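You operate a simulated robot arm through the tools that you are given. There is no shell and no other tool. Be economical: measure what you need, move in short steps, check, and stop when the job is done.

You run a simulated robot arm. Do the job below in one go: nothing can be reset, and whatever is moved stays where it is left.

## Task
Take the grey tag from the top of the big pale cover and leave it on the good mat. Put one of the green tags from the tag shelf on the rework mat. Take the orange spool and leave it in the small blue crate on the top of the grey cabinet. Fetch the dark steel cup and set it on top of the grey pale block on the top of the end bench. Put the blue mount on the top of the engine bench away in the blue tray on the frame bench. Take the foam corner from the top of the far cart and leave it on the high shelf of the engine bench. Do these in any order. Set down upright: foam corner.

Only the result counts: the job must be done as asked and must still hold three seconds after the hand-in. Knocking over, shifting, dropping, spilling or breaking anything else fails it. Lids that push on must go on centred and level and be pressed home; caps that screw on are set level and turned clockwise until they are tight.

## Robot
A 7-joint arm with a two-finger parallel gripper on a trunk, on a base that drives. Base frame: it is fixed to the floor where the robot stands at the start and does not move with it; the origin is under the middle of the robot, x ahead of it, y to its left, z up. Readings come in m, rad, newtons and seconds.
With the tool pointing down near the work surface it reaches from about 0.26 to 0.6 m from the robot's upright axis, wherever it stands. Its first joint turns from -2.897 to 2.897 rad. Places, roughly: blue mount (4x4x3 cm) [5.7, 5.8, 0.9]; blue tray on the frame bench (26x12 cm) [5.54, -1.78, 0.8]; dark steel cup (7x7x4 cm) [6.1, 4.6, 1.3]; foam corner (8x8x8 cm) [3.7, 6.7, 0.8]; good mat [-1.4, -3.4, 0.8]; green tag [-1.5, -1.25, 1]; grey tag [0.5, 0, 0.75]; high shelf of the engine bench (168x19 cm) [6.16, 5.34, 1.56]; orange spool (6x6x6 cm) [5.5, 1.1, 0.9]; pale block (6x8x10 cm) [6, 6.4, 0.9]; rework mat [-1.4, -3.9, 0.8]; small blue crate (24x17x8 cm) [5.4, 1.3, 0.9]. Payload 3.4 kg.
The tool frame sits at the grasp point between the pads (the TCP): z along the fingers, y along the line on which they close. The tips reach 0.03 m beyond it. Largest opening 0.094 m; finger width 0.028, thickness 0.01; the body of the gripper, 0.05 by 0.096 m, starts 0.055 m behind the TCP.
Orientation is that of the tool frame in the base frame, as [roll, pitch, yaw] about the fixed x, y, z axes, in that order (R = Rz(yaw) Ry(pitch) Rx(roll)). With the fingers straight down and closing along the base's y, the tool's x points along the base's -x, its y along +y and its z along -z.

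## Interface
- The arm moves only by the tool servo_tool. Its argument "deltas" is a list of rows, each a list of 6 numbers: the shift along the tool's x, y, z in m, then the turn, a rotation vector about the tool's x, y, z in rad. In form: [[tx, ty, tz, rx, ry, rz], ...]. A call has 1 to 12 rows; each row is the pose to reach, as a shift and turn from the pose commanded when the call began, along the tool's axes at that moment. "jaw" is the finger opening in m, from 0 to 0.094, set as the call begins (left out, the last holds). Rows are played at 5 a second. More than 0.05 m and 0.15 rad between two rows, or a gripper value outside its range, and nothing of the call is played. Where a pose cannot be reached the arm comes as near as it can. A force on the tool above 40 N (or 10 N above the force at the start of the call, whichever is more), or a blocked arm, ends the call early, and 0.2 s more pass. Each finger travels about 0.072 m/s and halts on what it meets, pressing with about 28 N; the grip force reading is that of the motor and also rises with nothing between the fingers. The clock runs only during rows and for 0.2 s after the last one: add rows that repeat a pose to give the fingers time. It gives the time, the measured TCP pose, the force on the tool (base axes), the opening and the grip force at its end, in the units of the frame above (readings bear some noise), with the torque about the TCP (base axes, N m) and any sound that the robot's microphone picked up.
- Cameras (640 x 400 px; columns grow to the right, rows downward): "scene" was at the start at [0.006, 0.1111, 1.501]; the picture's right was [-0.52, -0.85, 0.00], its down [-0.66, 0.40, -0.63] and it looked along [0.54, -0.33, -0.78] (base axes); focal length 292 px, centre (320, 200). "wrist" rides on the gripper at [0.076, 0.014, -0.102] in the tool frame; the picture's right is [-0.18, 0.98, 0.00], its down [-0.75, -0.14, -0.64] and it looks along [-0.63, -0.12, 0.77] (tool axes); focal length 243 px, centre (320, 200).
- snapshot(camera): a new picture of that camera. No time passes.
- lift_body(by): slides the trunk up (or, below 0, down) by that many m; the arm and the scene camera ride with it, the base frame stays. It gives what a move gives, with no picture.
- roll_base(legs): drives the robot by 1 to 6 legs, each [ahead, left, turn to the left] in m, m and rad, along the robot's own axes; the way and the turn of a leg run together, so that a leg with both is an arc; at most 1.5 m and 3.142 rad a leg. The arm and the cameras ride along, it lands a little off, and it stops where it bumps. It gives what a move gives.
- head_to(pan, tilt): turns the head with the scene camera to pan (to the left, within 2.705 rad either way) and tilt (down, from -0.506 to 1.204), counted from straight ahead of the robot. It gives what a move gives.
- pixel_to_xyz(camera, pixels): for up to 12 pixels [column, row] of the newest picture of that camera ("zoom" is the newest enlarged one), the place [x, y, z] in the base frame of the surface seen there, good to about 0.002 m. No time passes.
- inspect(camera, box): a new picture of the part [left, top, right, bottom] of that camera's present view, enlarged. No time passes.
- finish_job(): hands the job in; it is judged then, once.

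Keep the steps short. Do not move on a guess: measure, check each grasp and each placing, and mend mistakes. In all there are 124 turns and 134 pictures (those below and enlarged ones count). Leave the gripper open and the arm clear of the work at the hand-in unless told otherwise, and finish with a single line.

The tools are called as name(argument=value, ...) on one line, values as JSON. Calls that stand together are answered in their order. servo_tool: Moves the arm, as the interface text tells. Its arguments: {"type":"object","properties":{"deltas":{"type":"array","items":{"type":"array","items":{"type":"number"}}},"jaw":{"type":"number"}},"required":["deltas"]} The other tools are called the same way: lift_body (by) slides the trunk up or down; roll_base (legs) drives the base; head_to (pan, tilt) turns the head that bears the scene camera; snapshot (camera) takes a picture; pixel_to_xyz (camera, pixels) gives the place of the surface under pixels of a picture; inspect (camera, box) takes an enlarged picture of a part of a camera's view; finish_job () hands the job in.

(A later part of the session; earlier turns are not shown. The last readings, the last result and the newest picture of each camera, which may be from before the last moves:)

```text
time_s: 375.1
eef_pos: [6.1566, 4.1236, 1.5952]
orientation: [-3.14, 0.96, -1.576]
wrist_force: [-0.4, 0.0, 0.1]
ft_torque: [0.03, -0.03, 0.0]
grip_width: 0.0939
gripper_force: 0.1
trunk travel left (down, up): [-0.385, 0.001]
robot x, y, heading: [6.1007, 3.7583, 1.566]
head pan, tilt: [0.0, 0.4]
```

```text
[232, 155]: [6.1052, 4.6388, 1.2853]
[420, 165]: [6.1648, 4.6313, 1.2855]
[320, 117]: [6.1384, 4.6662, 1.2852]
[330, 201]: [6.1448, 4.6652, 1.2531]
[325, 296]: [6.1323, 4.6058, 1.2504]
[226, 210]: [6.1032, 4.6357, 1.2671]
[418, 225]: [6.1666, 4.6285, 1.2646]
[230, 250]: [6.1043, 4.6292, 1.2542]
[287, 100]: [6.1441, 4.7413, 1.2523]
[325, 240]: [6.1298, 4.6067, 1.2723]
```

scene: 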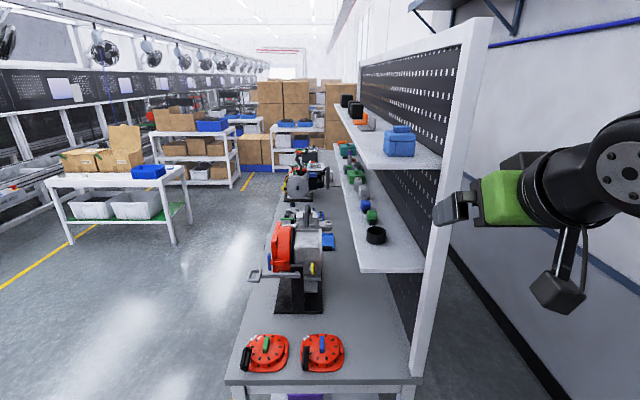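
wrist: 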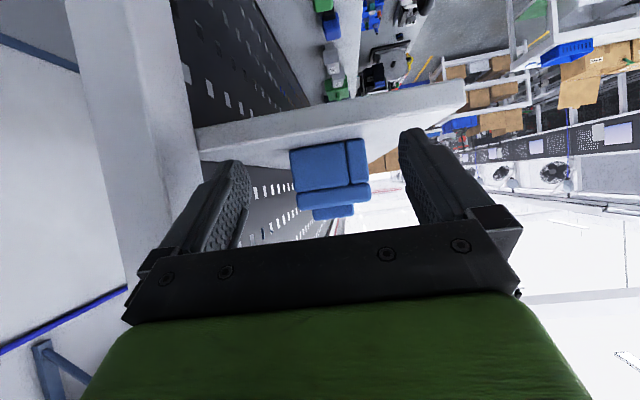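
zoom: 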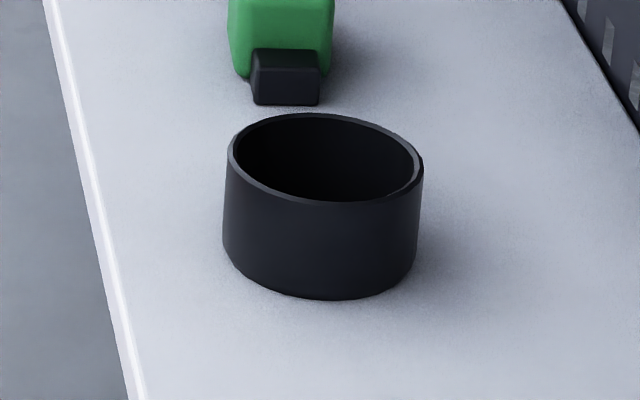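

Cup centre (6.135, 4.637), ø≈0.065, z 1.248–1.287. I bring the tool down to z≈1.281 with slightly steeper tilt (0.86), here in free space.

servo_tool(deltas=[[0.024, 0, 0.034, 0, 0.0, 0], [0.048, 0, 0.0685, 0, 0.0, 0], [0.072, 0, 0.103, 0, 0.02, 0], [0.0955, 0, 0.137, 0, 0.04, 0], [0.119, 0, 0.171, 0, 0.06, 0], [0.143, 0, 0.2055, 0, 0.08, 0], [0.167, 0, 0.24, 0, 0.1, 0], [0.191, 0, 0.274, 0, 0.1, 0], [0.191, 0, 0.274, 0, 0.1, 0]])

roll_base(legs=[[0.29, 0.022, 0.005]])

snapshot(camera="wrist")

snapshot(camera="scene")

```text
time_s: 377.1
eef_pos: [6.1551, 4.2371, 1.2812]
orientation: [-3.14, 0.859, -1.577]
wrist_force: [0.1, 0.3, 0.6]
ft_torque: [0.01, -0.04, 0.01]
grip_width: 0.0938
gripper_force: 0.1
trunk travel left (down, up): [-0.385, 0.001]
robot x, y, heading: [6.0928, 3.7558, 1.565]
head pan, tilt: [0.0, 0.4]
```

```text
time_s: 378.9
eef_pos: [6.133, 4.4711, 1.2799]
orientation: [-3.138, 0.848, -1.565]
wrist_force: [-0.5, -0.5, 0.4]
ft_torque: [-0.01, 0.01, 0.0]
grip_width: 0.0941
gripper_force: 0.0
trunk travel left (down, up): [-0.385, 0.001]
robot x, y, heading: [6.0767, 4.0005, 1.576]
head pan, tilt: [0.0, 0.4]
stopped in leg 1: the force on the tool passed its limit at 324 N (the readings are from after the stop); the commanded pose is now the measured one
```

```text
50 pictures are left
```

wrist: 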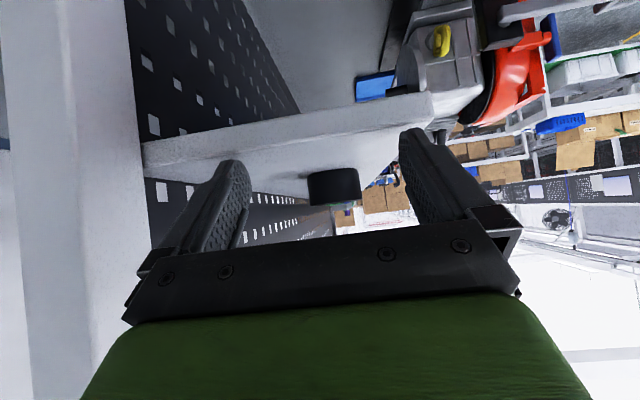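

```text
49 pictures are left
```

scene: 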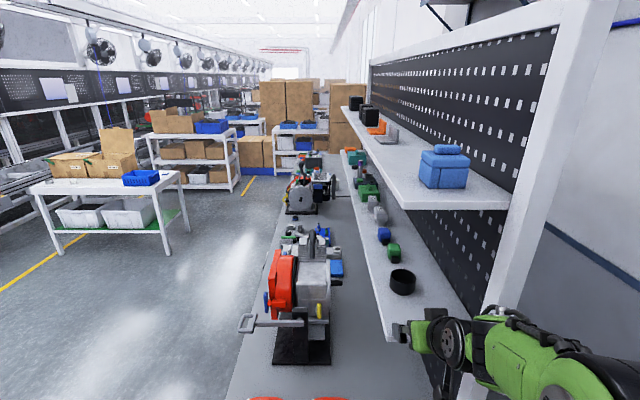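

The fingertips touched the shelf's end edge. I back off, raise 12 mm, and check that nothing shifted.

roll_base(legs=[[-0.05, 0, 0]])

servo_tool(deltas=[[-0.0045, 0, -0.004, 0, 0, 0], [-0.0091, 0, -0.008, 0, 0, 0], [-0.0091, 0, -0.008, 0, 0, 0]])

snapshot(camera="scene")

inspect(camera="scene", box=[330, 130, 490, 330])

pixel_to_xyz(camera="scene", pixels=[[381, 315], [420, 315], [400, 300], [430, 185], [460, 200]])

```text
time_s: 379.8
eef_pos: [6.1337, 4.421, 1.2793]
orientation: [-3.138, 0.847, -1.565]
wrist_force: [-0.1, 0.3, 0.5]
ft_torque: [0.0, 0.02, -0.03]
grip_width: 0.094
gripper_force: 0.0
trunk travel left (down, up): [-0.385, 0.001]
robot x, y, heading: [6.0784, 3.9453, 1.579]
head pan, tilt: [0.0, 0.4]
```

```text
time_s: 380.6
eef_pos: [6.1335, 4.4221, 1.292]
orientation: [-3.137, 0.848, -1.565]
wrist_force: [0.7, -0.1, 0.3]
ft_torque: [-0.05, 0.02, -0.01]
grip_width: 0.094
gripper_force: 0.0
trunk travel left (down, up): [-0.385, 0.001]
robot x, y, heading: [6.0822, 3.9451, 1.574]
head pan, tilt: [0.0, 0.4]
```

```text
48 pictures are left
```

scene: 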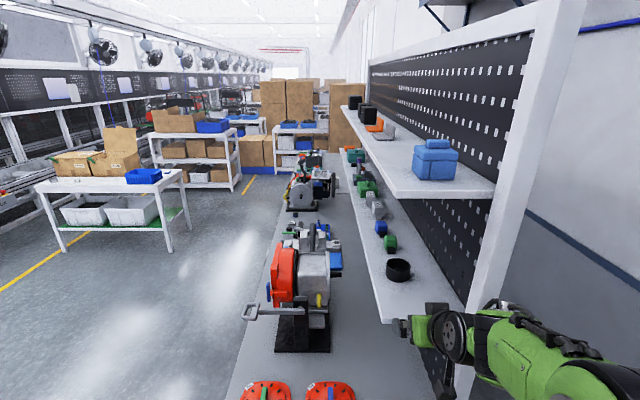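

```text
2.00 times, centred on (410, 230) of scene
```

zoom: 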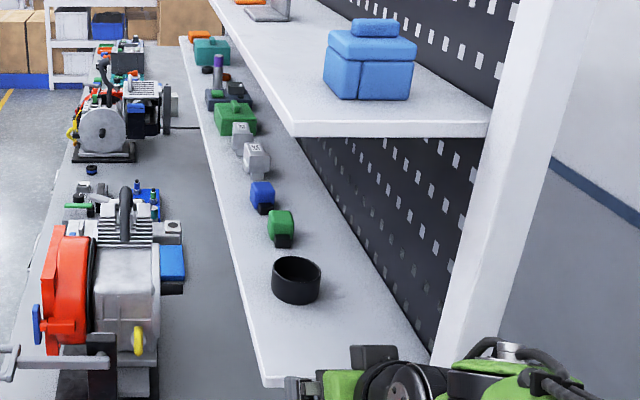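

```text
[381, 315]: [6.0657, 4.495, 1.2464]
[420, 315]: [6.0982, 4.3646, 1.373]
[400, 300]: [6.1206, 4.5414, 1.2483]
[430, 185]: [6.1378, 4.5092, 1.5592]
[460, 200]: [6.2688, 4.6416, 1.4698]
```

All in place. I drive 0.13 ahead.

roll_base(legs=[[0.13, 0, 0]])

snapshot(camera="wrist")

```text
time_s: 381.9
eef_pos: [6.1329, 4.5487, 1.2924]
orientation: [-3.137, 0.847, -1.565]
wrist_force: [1.1, 0.5, -0.5]
ft_torque: [-0.03, 0.0, 0.01]
grip_width: 0.0939
gripper_force: 0.0
trunk travel left (down, up): [-0.385, 0.001]
robot x, y, heading: [6.0773, 4.0729, 1.576]
head pan, tilt: [0.0, 0.4]
```

```text
46 pictures are left
```

wrist: 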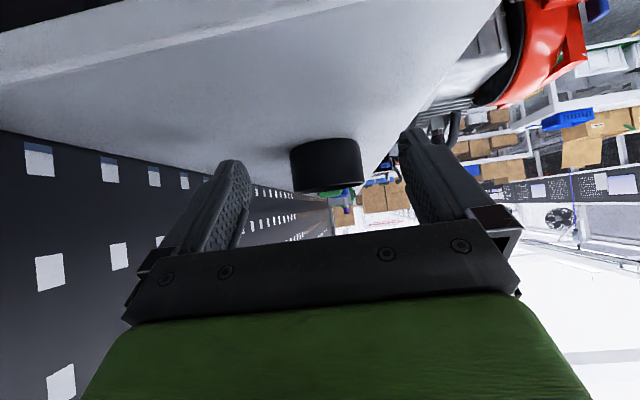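

Forward 0.088 (and 6 mm down at the end).

servo_tool(deltas=[[-0.0195, 0, 0.022, 0, 0, 0], [-0.039, 0, 0.044, 0, 0, 0], [-0.0583, 0, 0.0659, 0, 0, 0], [-0.0538, 0, 0.0699, 0, 0, 0], [-0.0538, 0, 0.0699, 0, 0, 0]])

servo_tool(deltas=[[0, 0, 0, 0, 0, 0], [0, 0, 0, 0, 0, 0], [0, 0, 0, 0, 0, 0]], jaw=0.05)

snapshot(camera="wrist")

```text
time_s: 383.1
eef_pos: [6.1341, 4.6368, 1.2863]
orientation: [-3.138, 0.848, -1.566]
wrist_force: [-0.4, 0.4, -0.1]
ft_torque: [0.02, -0.03, -0.02]
grip_width: 0.0942
gripper_force: 0.0
trunk travel left (down, up): [-0.385, 0.001]
robot x, y, heading: [6.0769, 4.0708, 1.577]
head pan, tilt: [0.0, 0.4]
```

```text
time_s: 383.9
eef_pos: [6.1351, 4.6366, 1.2865]
orientation: [-3.138, 0.847, -1.566]
wrist_force: [0.5, -1.0, 1.1]
ft_torque: [-0.03, -0.01, 0.01]
grip_width: 0.0593
gripper_force: 28.1
trunk travel left (down, up): [-0.385, 0.001]
robot x, y, heading: [6.0788, 4.075, 1.576]
head pan, tilt: [0.0, 0.4]
```

```text
45 pictures are left
```

wrist: 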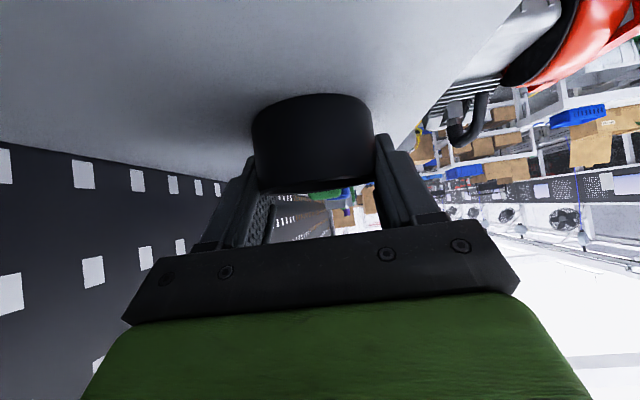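

The fingers hold a chord ~13 mm beyond the cup's middle. I reopen, back 13 mm, and regrip.

servo_tool(deltas=[[0, 0, 0, 0, 0, 0], [0, 0, 0, 0, 0, 0], [0.0045, 0, -0.005, 0, 0, 0], [0.0086, 0, -0.0097, 0, 0, 0], [0.0086, 0, -0.0097, 0, 0, 0]], jaw=0.09)

servo_tool(deltas=[[0, 0, 0, 0, 0, 0], [0, 0, 0, 0, 0, 0], [0, 0, 0, 0, 0, 0]], jaw=0.05)

snapshot(camera="wrist")

```text
time_s: 385.1
eef_pos: [6.1329, 4.6237, 1.2867]
orientation: [-3.138, 0.845, -1.567]
wrist_force: [0.6, -0.3, -0.3]
ft_torque: [-0.01, -0.03, 0.01]
grip_width: 0.0899
gripper_force: 0.1
trunk travel left (down, up): [-0.385, 0.001]
robot x, y, heading: [6.0767, 4.0737, 1.577]
head pan, tilt: [0.0, 0.4]
```

```text
time_s: 385.9
eef_pos: [6.1322, 4.6231, 1.2862]
orientation: [-3.139, 0.845, -1.566]
wrist_force: [-0.5, 1.1, 0.8]
ft_torque: [0.03, 0.03, 0.02]
grip_width: 0.0551
gripper_force: 27.6
trunk travel left (down, up): [-0.385, 0.001]
robot x, y, heading: [6.0785, 4.0726, 1.581]
head pan, tilt: [0.0, 0.4]
```

```text
44 pictures are left
```

wrist: 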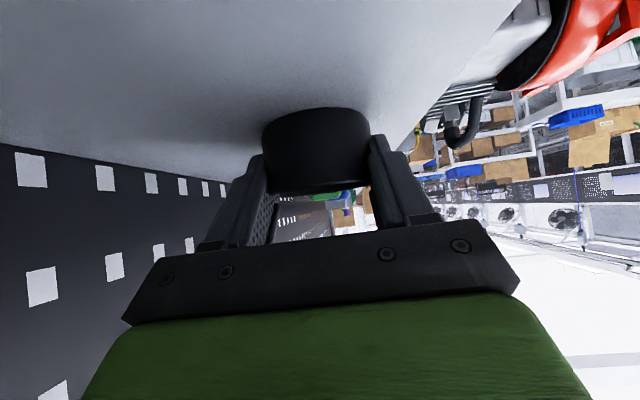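

The chord got narrower, so the middle is further ahead. I open, move forward 28 mm, and regrip.

servo_tool(deltas=[[0, 0, 0, 0, 0, 0], [0, 0, 0, 0, 0, 0], [-0.009, 0, 0.01, 0, 0, 0], [-0.0185, 0, 0.021, 0, 0, 0], [-0.0185, 0, 0.021, 0, 0, 0]], jaw=0.09)

snapshot(camera="wrist")

servo_tool(deltas=[[0, 0, 0, 0, 0, 0], [0, 0, 0, 0, 0, 0], [0, 0, 0, 0, 0, 0]], jaw=0.05)

snapshot(camera="wrist")

```text
time_s: 387.1
eef_pos: [6.1321, 4.6499, 1.2862]
orientation: [-3.137, 0.845, -1.565]
wrist_force: [-0.3, 0.3, -0.3]
ft_torque: [-0.01, 0.01, 0.0]
grip_width: 0.0898
gripper_force: 0.0
trunk travel left (down, up): [-0.385, 0.001]
robot x, y, heading: [6.077, 4.0759, 1.579]
head pan, tilt: [0.0, 0.4]
```

```text
43 pictures are left
```

wrist: 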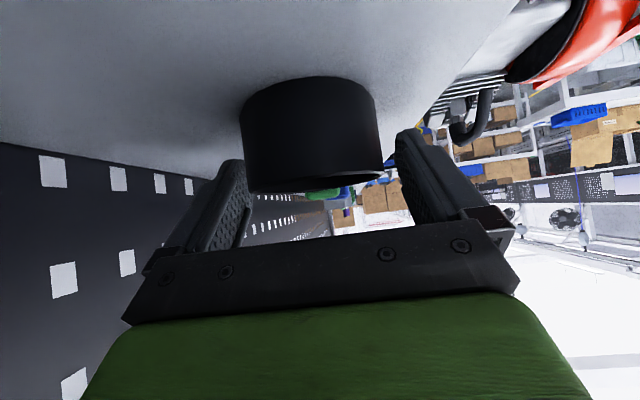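

```text
time_s: 387.9
eef_pos: [6.1333, 4.6524, 1.2871]
orientation: [-3.137, 0.846, -1.566]
wrist_force: [0.9, 0.1, -0.5]
ft_torque: [0.01, -0.01, 0.02]
grip_width: 0.0589
gripper_force: 28.8
trunk travel left (down, up): [-0.385, 0.001]
robot x, y, heading: [6.0767, 4.0749, 1.576]
head pan, tilt: [0.0, 0.4]
```

```text
42 pictures are left
```

wrist: 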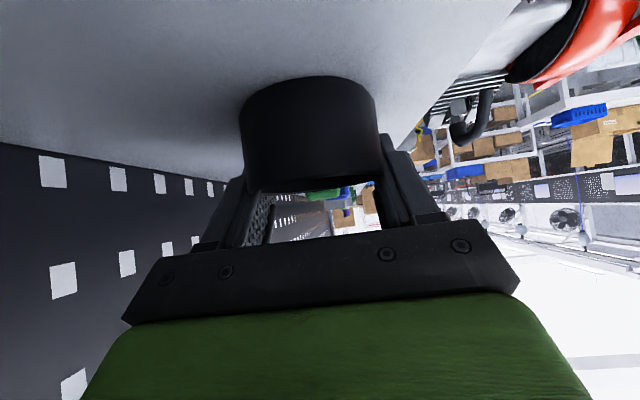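

Now the width (0.0589) shows it near the middle. Lift 3 cm and back the base out.

servo_tool(deltas=[[-0.01, 0, -0.009, 0, 0, 0], [-0.0225, 0, -0.02, 0, 0, 0], [-0.03, 0, -0.0265, 0, 0, 0], [-0.03, 0, -0.0265, 0, 0, 0]])

snapshot(camera="wrist")

roll_base(legs=[[-0.33, 0, 0]])

snapshot(camera="scene")

```text
time_s: 388.9
eef_pos: [6.1336, 4.6512, 1.3256]
orientation: [-3.137, 0.845, -1.564]
wrist_force: [-0.5, -0.1, -0.7]
ft_torque: [-0.01, 0.0, -0.02]
grip_width: 0.0589
gripper_force: 28.2
trunk travel left (down, up): [-0.385, 0.001]
robot x, y, heading: [6.0747, 4.0707, 1.571]
head pan, tilt: [0.0, 0.4]
```

```text
41 pictures are left
```

wrist: 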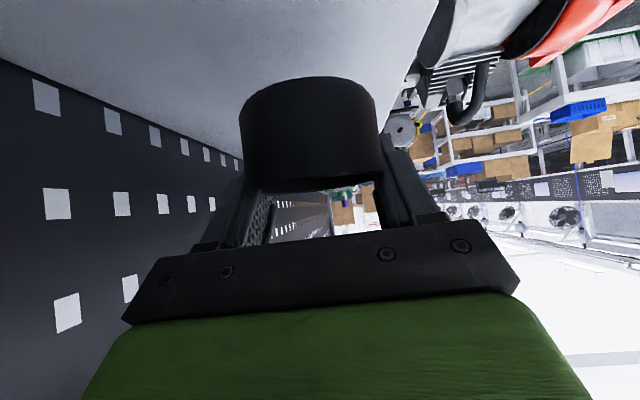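

```text
time_s: 391.0
eef_pos: [6.1356, 4.3209, 1.3271]
orientation: [-3.139, 0.845, -1.566]
wrist_force: [0.2, -0.6, -0.6]
ft_torque: [-0.01, -0.03, 0.0]
grip_width: 0.0592
gripper_force: 28.0
trunk travel left (down, up): [-0.385, 0.001]
robot x, y, heading: [6.0805, 3.743, 1.576]
head pan, tilt: [0.0, 0.4]
```

```text
40 pictures are left
```

scene: 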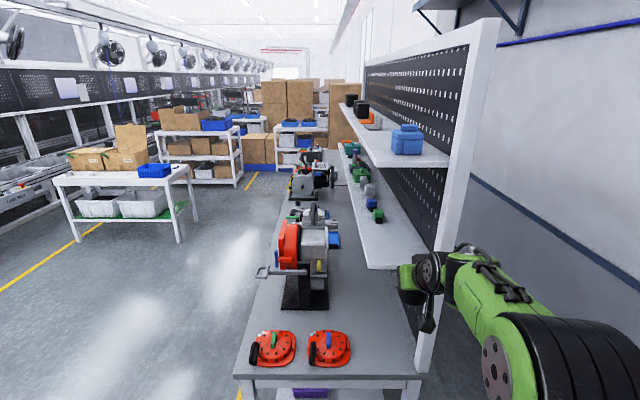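

Cup held and level. I go round to the west front of the benches: strafe to x≈5.0, north to y≈6.4, turn east.

roll_base(legs=[[0, 1.05, 0], [1.45, 0, 0], [1.15, 0.05, 0]])

roll_base(legs=[[0, 0, -1.57]])

head_to(pan=0.0, tilt=0.6)

snapshot(camera="scene")

```text
time_s: 408.9
eef_pos: [5.0129, 6.9504, 1.326]
orientation: [-3.138, 0.847, -1.556]
wrist_force: [0.3, -0.7, -1.3]
ft_torque: [-0.01, 0.01, 0.01]
grip_width: 0.0589
gripper_force: 27.8
trunk travel left (down, up): [-0.385, 0.001]
robot x, y, heading: [4.9626, 6.3724, 1.582]
head pan, tilt: [0.0, 0.4]
```

```text
time_s: 413.0
eef_pos: [5.5424, 6.3524, 1.326]
orientation: [-3.139, 0.848, -3.074]
wrist_force: [0.7, -0.2, -0.8]
ft_torque: [0.01, 0.03, -0.02]
grip_width: 0.0589
gripper_force: 28.1
trunk travel left (down, up): [-0.385, 0.001]
robot x, y, heading: [4.9604, 6.3751, 0.069]
head pan, tilt: [0.0, 0.4]
```

```text
time_s: 413.7
eef_pos: [5.5417, 6.3539, 1.3253]
orientation: [-3.138, 0.847, -3.074]
wrist_force: [-0.1, 0.1, -2.1]
ft_torque: [0.0, -0.05, -0.02]
grip_width: 0.059
gripper_force: 28.4
trunk travel left (down, up): [-0.385, 0.001]
robot x, y, heading: [4.9588, 6.372, 0.069]
head pan, tilt: [0.0, 0.6]
```

```text
39 pictures are left
```

scene: 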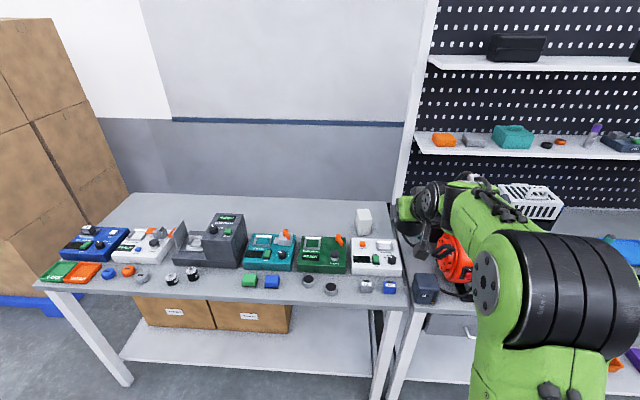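

inspect(camera="scene", box=[340, 195, 404, 245])

pixel_to_xyz(camera="zoom", pixels=[[160, 140], [305, 140], [295, 115], [170, 115], [230, 135], [230, 200], [230, 260], [310, 250], [220, 330], [450, 330]])

pixel_to_xyz(camera="scene", pixels=[[363, 215], [363, 230], [390, 225], [330, 220], [380, 245], [380, 300], [250, 300], [400, 180]])

```text
8.00 times, centred on (372, 220) of scene
```

zoom: 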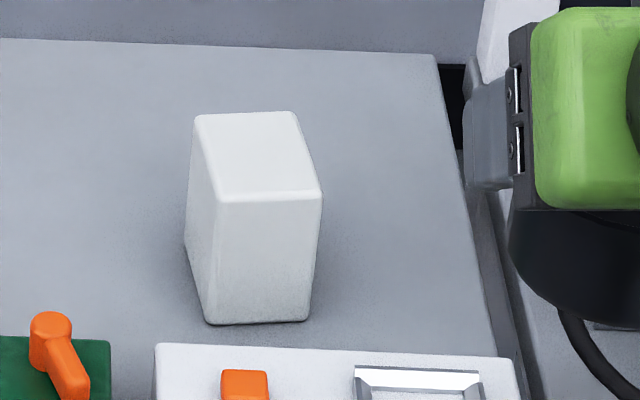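

```text
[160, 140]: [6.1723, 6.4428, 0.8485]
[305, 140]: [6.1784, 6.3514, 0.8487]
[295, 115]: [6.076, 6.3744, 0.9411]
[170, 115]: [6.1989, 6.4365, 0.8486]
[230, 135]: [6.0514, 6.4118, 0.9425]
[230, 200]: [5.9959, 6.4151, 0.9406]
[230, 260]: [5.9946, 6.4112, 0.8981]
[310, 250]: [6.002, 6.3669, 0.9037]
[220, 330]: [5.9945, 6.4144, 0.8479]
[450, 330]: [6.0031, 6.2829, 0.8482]
```

```text
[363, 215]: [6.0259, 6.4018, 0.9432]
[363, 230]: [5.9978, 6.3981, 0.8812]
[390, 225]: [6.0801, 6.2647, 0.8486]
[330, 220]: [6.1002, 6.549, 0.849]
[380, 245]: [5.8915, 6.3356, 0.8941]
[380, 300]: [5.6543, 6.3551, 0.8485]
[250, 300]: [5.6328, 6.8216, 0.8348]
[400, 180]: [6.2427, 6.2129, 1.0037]
```

Block top: centre (6.038, 6.397), z 0.9425. Bench edge x≈5.63. I square up, lower the trunk 0.165, and drive to (5.325, 6.45).

roll_base(legs=[[0, 0, -0.069]])

lift_body(by=-0.165)

roll_base(legs=[[0.366, 0.082, 0]])

```text
time_s: 414.6
eef_pos: [5.5392, 6.3141, 1.3265]
orientation: [-3.138, 0.846, 3.141]
wrist_force: [0.8, 0.2, -1.4]
ft_torque: [0.02, 0.02, -0.01]
grip_width: 0.0591
gripper_force: 28.2
trunk travel left (down, up): [-0.385, 0.001]
robot x, y, heading: [4.9621, 6.3714, 0.001]
head pan, tilt: [0.0, 0.6]
```

```text
time_s: 416.4
eef_pos: [5.5396, 6.3138, 1.1617]
orientation: [-3.138, 0.846, 3.141]
wrist_force: [-0.7, -0.2, -1.5]
ft_torque: [0.01, 0.02, 0.0]
grip_width: 0.0592
gripper_force: 27.7
trunk travel left (down, up): [-0.22, 0.166]
robot x, y, heading: [4.9647, 6.3735, 0.001]
head pan, tilt: [0.0, 0.6]
```

```text
time_s: 418.8
eef_pos: [5.9064, 6.393, 1.1617]
orientation: [-3.139, 0.848, 3.138]
wrist_force: [-0.2, 0.1, -0.7]
ft_torque: [-0.02, 0.01, 0.02]
grip_width: 0.059
gripper_force: 28.3
trunk travel left (down, up): [-0.22, 0.166]
robot x, y, heading: [5.3279, 6.4554, -0.005]
head pan, tilt: [0.0, 0.6]
```

servo_tool(deltas=[[0.001, 0.001, 0.04, 0, 0, 0], [0.002, 0.002, 0.08, 0, 0, 0], [0.003, 0.003, 0.12, 0, 0, 0], [0.004, 0.004, 0.16, 0, 0, 0], [0.0047, 0.004, 0.191, 0, 0, 0], [0.0047, 0.004, 0.191, 0, 0, 0]])

snapshot(camera="wrist")

inspect(camera="scene", box=[300, 130, 540, 280])

```text
time_s: 420.2
eef_pos: [6.042, 6.3979, 1.0311]
orientation: [-3.138, 0.846, 3.138]
wrist_force: [-0.6, -0.4, -1.1]
ft_torque: [0.03, -0.02, -0.03]
grip_width: 0.0588
gripper_force: 28.0
trunk travel left (down, up): [-0.22, 0.166]
robot x, y, heading: [5.329, 6.4511, -0.006]
head pan, tilt: [0.0, 0.6]
```

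```text
37 pictures are left
```

wrist: 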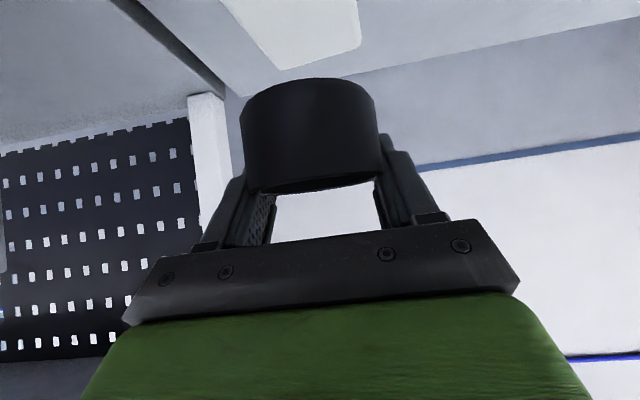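

```text
2.67 times, centred on (420, 205) of scene
```

zoom: 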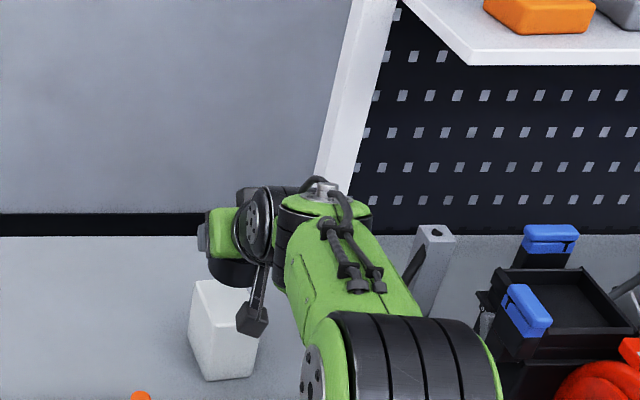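

servo_tool(deltas=[[0.0085, 0, 0.013, 0, 0, 0], [0.021, 0, 0.024, 0, 0, 0], [0.0318, 0, 0.0334, 0, 0, 0], [0.0318, 0, 0.0334, 0, 0, 0]])

snapshot(camera="wrist")

```text
time_s: 421.2
eef_pos: [6.0482, 6.3975, 0.9856]
orientation: [-3.138, 0.847, 3.138]
wrist_force: [0.1, -0.3, -0.9]
ft_torque: [-0.01, -0.02, 0.0]
grip_width: 0.059
gripper_force: 28.3
trunk travel left (down, up): [-0.22, 0.166]
robot x, y, heading: [5.3281, 6.4556, -0.005]
head pan, tilt: [0.0, 0.6]
```

```text
35 pictures are left
```

wrist: 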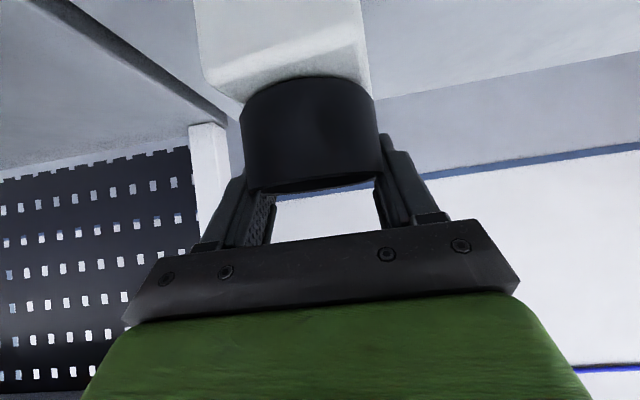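

pixel_to_xyz(camera="wrist", pixels=[[210, 80], [225, 85], [236, 100], [300, 60], [365, 60], [368, 85], [310, 130], [245, 130], [375, 120]])

```text
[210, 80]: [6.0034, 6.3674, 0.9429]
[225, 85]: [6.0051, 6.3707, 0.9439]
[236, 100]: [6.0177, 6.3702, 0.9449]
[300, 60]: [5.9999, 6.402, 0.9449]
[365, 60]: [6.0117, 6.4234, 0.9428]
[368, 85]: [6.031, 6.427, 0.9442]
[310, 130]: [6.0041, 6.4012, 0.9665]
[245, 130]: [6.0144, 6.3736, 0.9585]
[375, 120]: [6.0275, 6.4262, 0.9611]
```

Cup (centre ≈(6.036, 6.40)) is over the block's centre. Lower 3 mm.

servo_tool(deltas=[[0.0015, 0, 0.0013, 0, 0, 0], [0.0026, 0, 0.0023, 0, 0, 0], [0.0026, 0, 0.0023, 0, 0, 0]])

```text
time_s: 422.0
eef_pos: [6.0481, 6.3953, 0.9823]
orientation: [-3.139, 0.849, 3.136]
wrist_force: [1.0, -0.7, 3.9]
ft_torque: [0.02, 0.11, -0.01]
grip_width: 0.0592
gripper_force: 27.8
trunk travel left (down, up): [-0.22, 0.166]
robot x, y, heading: [5.3288, 6.4576, -0.009]
head pan, tilt: [0.0, 0.6]
```

Contact 4 N. Open and withdraw along the tool axis.

servo_tool(deltas=[[0, 0, 0, 0, 0, 0], [0, 0, 0, 0, 0, 0], [0, 0, 0, 0, 0, 0], [0, 0, -0.015, 0, 0, 0], [0, 0, -0.04, 0, 0, 0], [0, 0, -0.08, 0, 0, 0], [0, 0, -0.12, 0, 0, 0], [0, 0, -0.16, 0, 0, 0]], jaw=0.09)

snapshot(camera="wrist")

snapshot(camera="scene")

```text
time_s: 423.8
eef_pos: [5.9279, 6.3969, 1.0832]
orientation: [-3.139, 0.848, 3.137]
wrist_force: [0.1, -0.3, -0.3]
ft_torque: [0.02, 0.0, -0.01]
grip_width: 0.0902
gripper_force: 0.1
trunk travel left (down, up): [-0.22, 0.166]
robot x, y, heading: [5.3295, 6.456, -0.004]
head pan, tilt: [0.0, 0.6]
```

```text
34 pictures are left
```

wrist: 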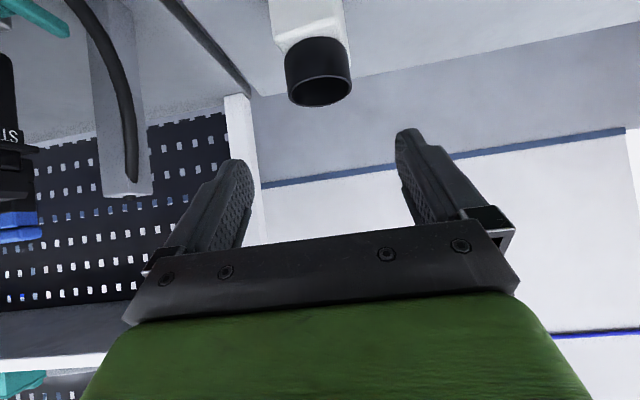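

```text
33 pictures are left
```

scene: 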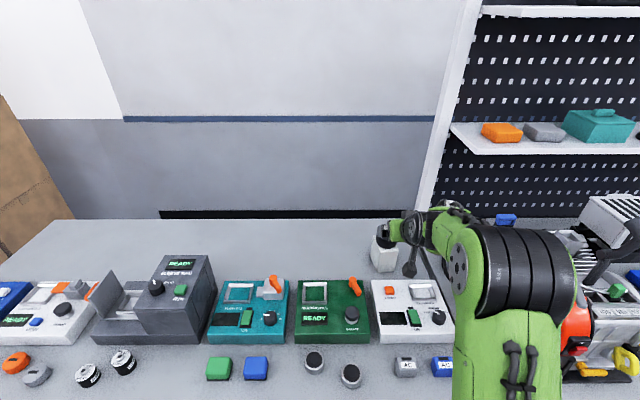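

The cup stands on the block. I back the base off, return the tool to vertical, and move along to y≈5.8 for the mount.

roll_base(legs=[[-0.35, 0, 0]])

servo_tool(deltas=[[0.0165, 0, -0.0187, 0, 0.1412, 0], [0.033, 0, -0.0375, 0, 0.2824, 0], [0.0497, 0, -0.0562, 0, 0.4236, 0], [0.0662, 0, -0.0749, 0, 0.5648, 0], [0.0828, 0, -0.0937, 0, 0.706, 0], [0.0993, 0, -0.1124, 0, 0.847, 0], [0.0993, 0, -0.1124, 0, 0.847, 0]])

roll_base(legs=[[0, -0.62, 0]])

snapshot(camera="scene")

```text
time_s: 426.1
eef_pos: [5.5713, 6.3978, 1.0827]
orientation: [-3.137, 0.848, 3.135]
wrist_force: [1.1, 0.0, -0.6]
ft_torque: [-0.01, -0.01, 0.04]
grip_width: 0.0898
gripper_force: 0.1
trunk travel left (down, up): [-0.22, 0.166]
robot x, y, heading: [4.9735, 6.4587, -0.006]
head pan, tilt: [0.0, 0.6]
```

```text
time_s: 427.7
eef_pos: [5.4237, 6.3977, 1.0816]
orientation: [-3.14, -0.002, 3.133]
wrist_force: [-0.5, 0.1, 0.2]
ft_torque: [0.0, -0.01, 0.0]
grip_width: 0.0902
gripper_force: 0.1
trunk travel left (down, up): [-0.22, 0.166]
robot x, y, heading: [4.9743, 6.4585, -0.005]
head pan, tilt: [0.0, 0.6]
```

```text
time_s: 431.3
eef_pos: [5.4188, 5.7632, 1.0814]
orientation: [3.142, 0.001, 3.129]
wrist_force: [-0.3, 0.5, -0.5]
ft_torque: [0.01, -0.02, -0.01]
grip_width: 0.09
gripper_force: 0.1
trunk travel left (down, up): [-0.22, 0.166]
robot x, y, heading: [4.9625, 5.8258, -0.012]
head pan, tilt: [0.0, 0.6]
```

```text
32 pictures are left
```

scene: 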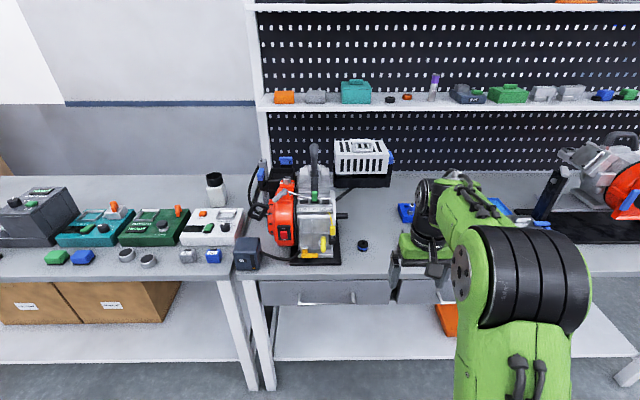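

inspect(camera="scene", box=[330, 225, 394, 265])

pixel_to_xyz(camera="zoom", pixels=[[320, 185], [275, 190], [370, 190], [322, 165], [322, 215], [322, 240], [322, 255], [200, 230]])

pixel_to_xyz(camera="scene", pixels=[[341, 250], [400, 270], [300, 275], [333, 215], [390, 275]])

```text
10.00 times, centred on (362, 245) of scene
```

zoom: 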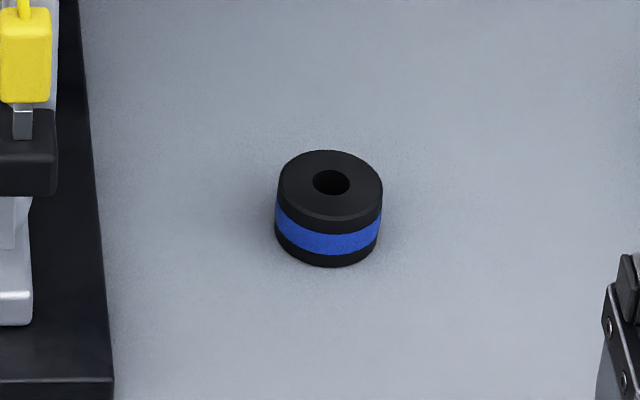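

```text
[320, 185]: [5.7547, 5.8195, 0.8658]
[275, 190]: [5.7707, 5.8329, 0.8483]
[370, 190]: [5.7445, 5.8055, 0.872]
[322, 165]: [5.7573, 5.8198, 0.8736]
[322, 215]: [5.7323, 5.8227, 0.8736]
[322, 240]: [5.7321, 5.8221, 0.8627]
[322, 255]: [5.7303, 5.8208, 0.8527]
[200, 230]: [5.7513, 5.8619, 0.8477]
```

```text
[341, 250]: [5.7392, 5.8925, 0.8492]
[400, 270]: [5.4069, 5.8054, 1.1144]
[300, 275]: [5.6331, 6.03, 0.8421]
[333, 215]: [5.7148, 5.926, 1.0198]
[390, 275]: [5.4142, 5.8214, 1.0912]
```

Mount centre ≈(5.748, 5.817), z 0.848–0.874, ø≈0.035. I drive up so the TCP is nearly above it.

roll_base(legs=[[0, 0, 0.012], [0.29, 0.054, 0]])

snapshot(camera="wrist")

```text
time_s: 433.6
eef_pos: [5.7108, 5.8248, 1.0808]
orientation: [-3.14, -0.002, -3.141]
wrist_force: [0.1, 0.1, -0.3]
ft_torque: [-0.01, 0.03, 0.0]
grip_width: 0.0901
gripper_force: 0.0
trunk travel left (down, up): [-0.22, 0.166]
robot x, y, heading: [5.2605, 5.8798, -0.002]
head pan, tilt: [0.0, 0.6]
```

```text
30 pictures are left
```

wrist: 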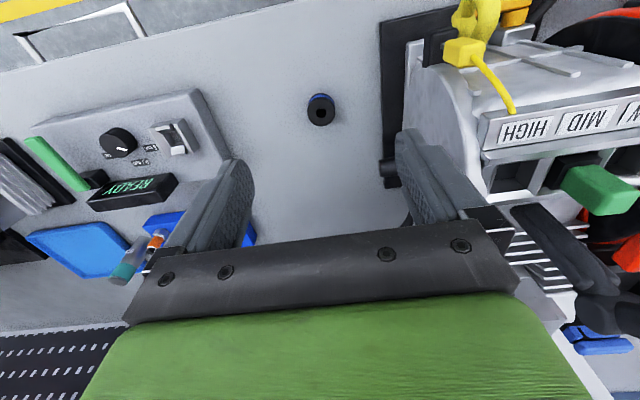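

pixel_to_xyz(camera="wrist", pixels=[[306, 110], [334, 108], [319, 95], [322, 124], [320, 112], [390, 130], [460, 100], [480, 150], [405, 60], [455, 50], [225, 150], [200, 120]])

```text
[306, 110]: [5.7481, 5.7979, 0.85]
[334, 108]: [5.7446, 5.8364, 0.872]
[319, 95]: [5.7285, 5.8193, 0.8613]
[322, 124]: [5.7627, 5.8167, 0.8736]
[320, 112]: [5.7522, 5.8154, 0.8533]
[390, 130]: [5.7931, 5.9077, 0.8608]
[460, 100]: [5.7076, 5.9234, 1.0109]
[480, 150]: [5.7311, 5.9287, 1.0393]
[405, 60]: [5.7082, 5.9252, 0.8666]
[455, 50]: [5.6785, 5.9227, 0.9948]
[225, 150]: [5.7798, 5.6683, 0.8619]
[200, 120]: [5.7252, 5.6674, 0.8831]
```

Mount centre (5.748, 5.817); clear by 4 cm from the machine with the jaw at 0.06. Descend in two stages.

servo_tool(deltas=[[-0.018, -0.004, 0.02, 0, 0, 0], [-0.037, -0.0078, 0.05, 0, 0, 0], [-0.037, -0.0078, 0.1, 0, 0, 0], [-0.037, -0.0078, 0.14, 0, 0, 0], [-0.037, -0.0078, 0.16, 0, 0, 0], [-0.037, -0.0078, 0.16, 0, 0, 0]], jaw=0.06)

snapshot(camera="wrist")

```text
time_s: 435.0
eef_pos: [5.7502, 5.8173, 0.9219]
orientation: [-3.141, 0.001, -3.141]
wrist_force: [-0.3, 0.7, -0.2]
ft_torque: [0.02, 0.02, 0.0]
grip_width: 0.0598
gripper_force: 0.1
trunk travel left (down, up): [-0.22, 0.166]
robot x, y, heading: [5.2625, 5.8806, 0.003]
head pan, tilt: [0.0, 0.6]
```

```text
29 pictures are left
```

wrist: 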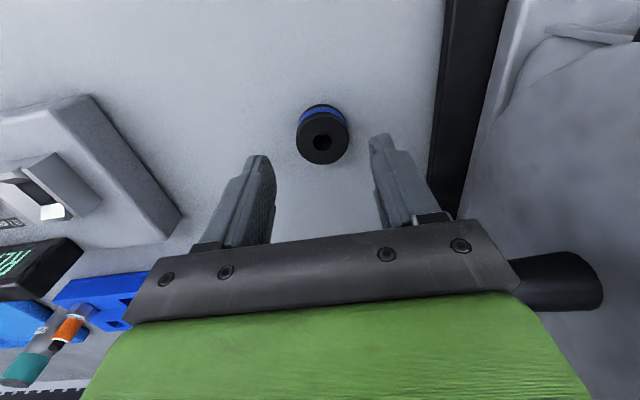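

pixel_to_xyz(camera="wrist", pixels=[[530, 280], [535, 300], [560, 265], [590, 290]])

```text
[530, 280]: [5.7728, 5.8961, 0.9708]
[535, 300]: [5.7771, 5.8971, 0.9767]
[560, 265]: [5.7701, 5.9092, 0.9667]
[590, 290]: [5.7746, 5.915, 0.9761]
```

Shaft is 2.5 cm clear of the hand. Descend and grip.

servo_tool(deltas=[[0.001, 0, 0.02, 0, 0, 0], [0.002, 0, 0.035, 0, 0, 0], [0.002, 0, 0.041, 0, 0, 0], [0.002, 0, 0.041, 0, 0, 0]])

servo_tool(deltas=[[0, 0, 0, 0, 0, 0], [0, 0, 0, 0, 0, 0], [0, 0, 0, 0, 0, 0]], jaw=0.015)

servo_tool(deltas=[[0, 0, -0.03, 0, 0, 0], [0, 0, -0.07, 0, 0, 0], [0, 0, -0.11, 0, 0, 0], [0, 0, -0.15, 0, 0, 0], [0.0, 0, -0.19, 0, 0, 0], [0.04, 0, -0.2, 0, 0, 0], [0.08, 0, -0.2, 0, 0, 0]])

snapshot(camera="wrist")

```text
time_s: 436.0
eef_pos: [5.7463, 5.816, 0.8826]
orientation: [-3.139, -0.001, 3.14]
wrist_force: [0.3, -0.5, -0.3]
ft_torque: [-0.01, -0.01, 0.01]
grip_width: 0.06
gripper_force: 0.0
trunk travel left (down, up): [-0.22, 0.166]
robot x, y, heading: [5.2588, 5.8795, 0.004]
head pan, tilt: [0.0, 0.6]
```

```text
time_s: 436.8
eef_pos: [5.746, 5.8157, 0.882]
orientation: [-3.141, -0.001, -3.141]
wrist_force: [-0.1, -0.7, -0.7]
ft_torque: [0.0, 0.02, -0.03]
grip_width: 0.0349
gripper_force: 28.3
trunk travel left (down, up): [-0.22, 0.166]
robot x, y, heading: [5.2561, 5.8794, -0.002]
head pan, tilt: [0.0, 0.6]
```

```text
time_s: 438.4
eef_pos: [5.6647, 5.8168, 1.081]
orientation: [-3.139, 0.0, -3.141]
wrist_force: [-0.4, -0.6, 0.1]
ft_torque: [0.01, 0.01, 0.0]
grip_width: 0.0349
gripper_force: 27.9
trunk travel left (down, up): [-0.22, 0.166]
robot x, y, heading: [5.2605, 5.8805, 0.002]
head pan, tilt: [0.0, 0.6]
```

```text
28 pictures are left
```

wrist: 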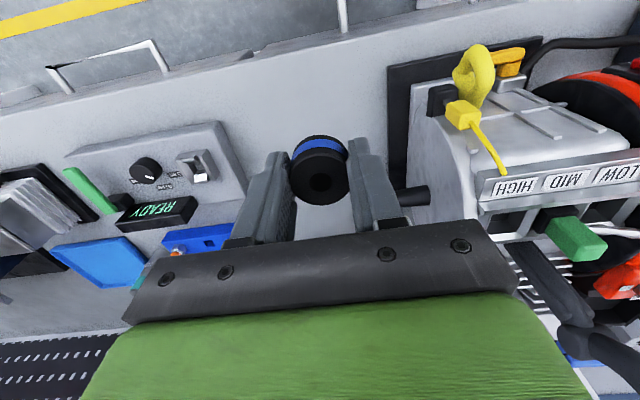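

Mount held. I drive back out and through the gap into the rear aisle.

roll_base(legs=[[-0.3, 0, 0], [0, -1.45, 0], [0, -0.63, 0]])

```text
time_s: 450.2
eef_pos: [5.3933, 3.7819, 1.0816]
orientation: [-3.141, 0.0, -3.135]
wrist_force: [-0.2, -0.1, -0.8]
ft_torque: [0.02, 0.01, -0.04]
grip_width: 0.0344
gripper_force: 27.8
trunk travel left (down, up): [-0.22, 0.166]
robot x, y, heading: [4.9865, 3.8444, 0.011]
head pan, tilt: [0.0, 0.6]
```

roll_base(legs=[[1.34, -0.03, -0.011], [0, 0, 3.14]])

```text
time_s: 464.5
eef_pos: [5.9645, 3.8727, 1.0803]
orientation: [-3.14, 0.0, -0.01]
wrist_force: [0.1, 0.2, -0.7]
ft_torque: [-0.02, -0.03, -0.03]
grip_width: 0.0342
gripper_force: 28.0
trunk travel left (down, up): [-0.22, 0.166]
robot x, y, heading: [6.3728, 3.8062, 3.138]
head pan, tilt: [0.0, 0.6]
```

roll_base(legs=[[0, 1.45, 0], [0, 1.45, 0]])

```text
time_s: 478.4
eef_pos: [5.9862, 0.9874, 1.0814]
orientation: [-3.14, 0.001, 0.017]
wrist_force: [0.4, -0.9, -0.4]
ft_torque: [-0.01, -0.03, 0.0]
grip_width: 0.0343
gripper_force: 28.2
trunk travel left (down, up): [-0.22, 0.166]
robot x, y, heading: [6.3963, 0.93, -3.125]
head pan, tilt: [0.0, 0.6]
```

roll_base(legs=[[0.05, 0, -0.017], [0, 1.43, 0], [0, 1.42, 0]])

head_to(pan=0.0, tilt=0.75)

snapshot(camera="scene")

```text
time_s: 492.7
eef_pos: [5.8892, -1.8504, 1.0809]
orientation: [-3.14, 0.001, -0.036]
wrist_force: [0.5, 0.2, 0.1]
ft_torque: [0.01, 0.01, 0.0]
grip_width: 0.0336
gripper_force: 27.7
trunk travel left (down, up): [-0.22, 0.166]
robot x, y, heading: [6.2929, -1.9265, 3.11]
head pan, tilt: [0.0, 0.6]
```

```text
time_s: 493.4
eef_pos: [5.8888, -1.8493, 1.0812]
orientation: [-3.139, -0.002, -0.034]
wrist_force: [-0.2, 0.5, 0.0]
ft_torque: [-0.01, 0.01, 0.0]
grip_width: 0.0341
gripper_force: 27.7
trunk travel left (down, up): [-0.22, 0.166]
robot x, y, heading: [6.2933, -1.9308, 3.109]
head pan, tilt: [0.0, 0.75]
```

```text
27 pictures are left
```

scene: 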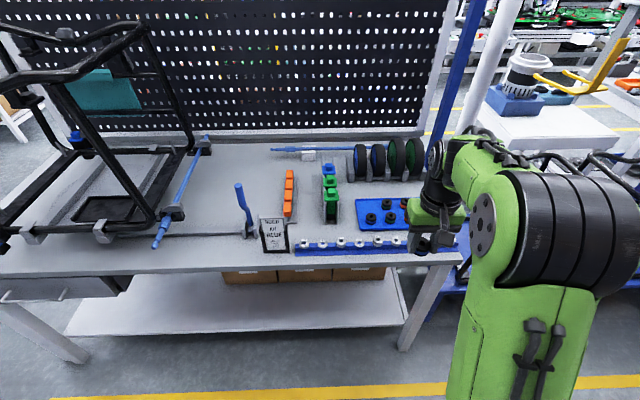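

Square up and drive ahead 0.235; then measure the tray slot.

roll_base(legs=[[0, 0, 0.032], [0.232, 0, 0]])

snapshot(camera="wrist")

inspect(camera="scene", box=[340, 180, 436, 240])

```text
time_s: 495.6
eef_pos: [5.6481, -1.8628, 1.0812]
orientation: [-3.141, -0.002, -0.002]
wrist_force: [0.2, -0.6, -0.9]
ft_torque: [-0.02, -0.02, 0.02]
grip_width: 0.034
gripper_force: 27.8
trunk travel left (down, up): [-0.22, 0.166]
robot x, y, heading: [6.0588, -1.9274, 3.142]
head pan, tilt: [0.0, 0.75]
```

```text
26 pictures are left
```

wrist: 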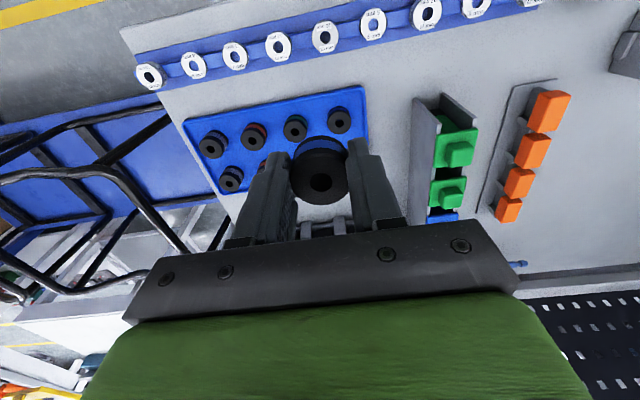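

```text
6.67 times, centred on (388, 210) of scene
```

zoom: 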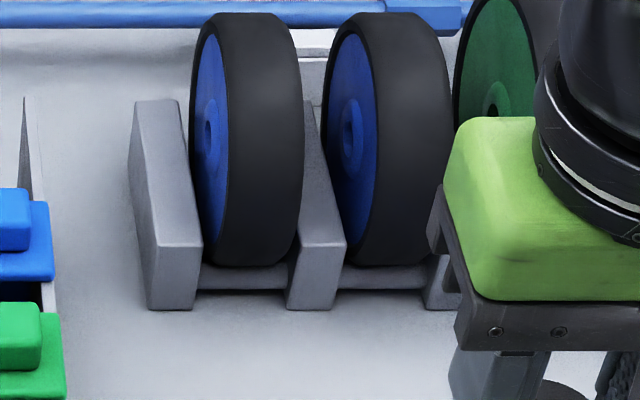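

pixel_to_xyz(camera="zoom", pixels=[[260, 30], [265, 150], [265, 240], [315, 300], [170, 300], [400, 30], [410, 240], [180, 240]])

pixel_to_xyz(camera="wrist", pixels=[[184, 125], [363, 88], [368, 120], [215, 190], [340, 118], [296, 126], [258, 132], [213, 142], [231, 178], [330, 228], [355, 160], [250, 165]])

```text
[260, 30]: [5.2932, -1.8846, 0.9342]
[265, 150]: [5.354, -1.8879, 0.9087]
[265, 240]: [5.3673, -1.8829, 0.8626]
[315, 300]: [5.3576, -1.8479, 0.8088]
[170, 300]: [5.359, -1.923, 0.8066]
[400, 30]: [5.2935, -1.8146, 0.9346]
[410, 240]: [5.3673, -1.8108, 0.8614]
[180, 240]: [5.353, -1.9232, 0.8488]
```

```text
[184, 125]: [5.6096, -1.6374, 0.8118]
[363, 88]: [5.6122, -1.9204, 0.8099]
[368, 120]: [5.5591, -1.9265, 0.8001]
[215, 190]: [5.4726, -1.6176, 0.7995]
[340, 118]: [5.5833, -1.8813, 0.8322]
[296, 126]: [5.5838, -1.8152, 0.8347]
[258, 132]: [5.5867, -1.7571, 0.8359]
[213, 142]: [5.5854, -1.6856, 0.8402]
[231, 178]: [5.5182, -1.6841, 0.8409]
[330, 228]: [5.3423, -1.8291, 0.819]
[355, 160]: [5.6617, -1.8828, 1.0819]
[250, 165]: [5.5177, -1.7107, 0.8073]
```

Wheels are well clear. Free slot at ≈(5.515, -1.877), tray floor z≈0.8065. I move over it and down to 3 cm above.

servo_tool(deltas=[[-0.03, 0.003, 0.03, 0, 0, 0], [-0.06, 0.006, 0.06, 0, 0, 0], [-0.09, 0.009, 0.09, 0, 0, 0], [-0.12, 0.012, 0.12, 0, 0, 0], [-0.133, 0.0132, 0.16, 0, 0, 0], [-0.133, 0.0132, 0.19, 0, 0, 0], [-0.133, 0.0132, 0.205, 0, 0, 0], [-0.133, 0.0132, 0.205, 0, 0, 0]])

snapshot(camera="wrist")

```text
time_s: 497.4
eef_pos: [5.5153, -1.875, 0.8749]
orientation: [-3.139, 0.002, -0.001]
wrist_force: [0.2, -0.4, -1.1]
ft_torque: [-0.02, 0.0, 0.0]
grip_width: 0.0345
gripper_force: 28.3
trunk travel left (down, up): [-0.22, 0.166]
robot x, y, heading: [6.0561, -1.9293, 3.14]
head pan, tilt: [0.0, 0.75]
```

```text
24 pictures are left
```

wrist: 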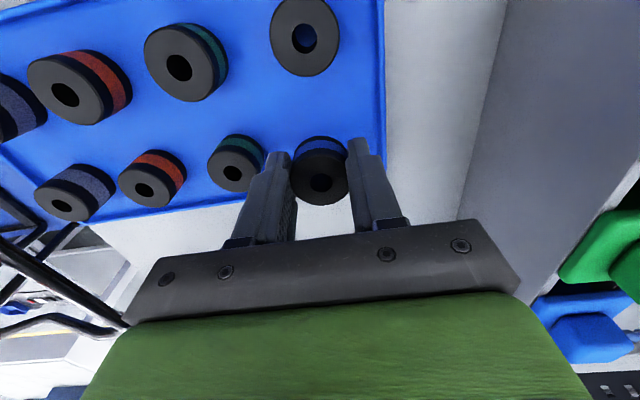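

pixel_to_xyz(camera="wrist", pixels=[[208, 170], [258, 178], [240, 190], [235, 150], [380, 100], [383, 150], [370, 170], [330, 100], [220, 195]])

```text
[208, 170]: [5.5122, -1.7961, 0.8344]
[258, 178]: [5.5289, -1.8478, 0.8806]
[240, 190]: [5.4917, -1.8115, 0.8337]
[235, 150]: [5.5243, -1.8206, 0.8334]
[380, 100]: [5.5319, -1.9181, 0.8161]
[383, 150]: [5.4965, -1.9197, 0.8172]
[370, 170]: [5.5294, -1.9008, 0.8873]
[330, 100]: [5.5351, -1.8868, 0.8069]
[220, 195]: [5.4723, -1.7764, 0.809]
```

Clearances: neighbour 15 mm, rim 8 mm. Lower 33 mm.

servo_tool(deltas=[[0, -0.001, 0.015, 0, 0, 0], [0, -0.001, 0.026, 0, 0, 0], [0, -0.001, 0.032, 0, 0, 0], [0, -0.001, 0.0345, 0, 0, 0], [0, -0.001, 0.0345, 0, 0, 0]])

snapshot(camera="wrist")

```text
time_s: 498.6
eef_pos: [5.5144, -1.8734, 0.8407]
orientation: [-3.14, 0.001, -0.003]
wrist_force: [0.4, -0.3, 2.3]
ft_torque: [-0.05, 0.03, 0.01]
grip_width: 0.0342
gripper_force: 27.9
trunk travel left (down, up): [-0.22, 0.166]
robot x, y, heading: [6.0526, -1.9279, 3.138]
head pan, tilt: [0.0, 0.75]
```

```text
23 pictures are left
```

wrist: 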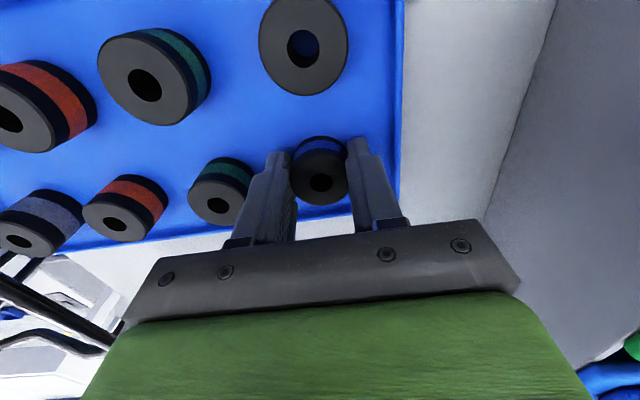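

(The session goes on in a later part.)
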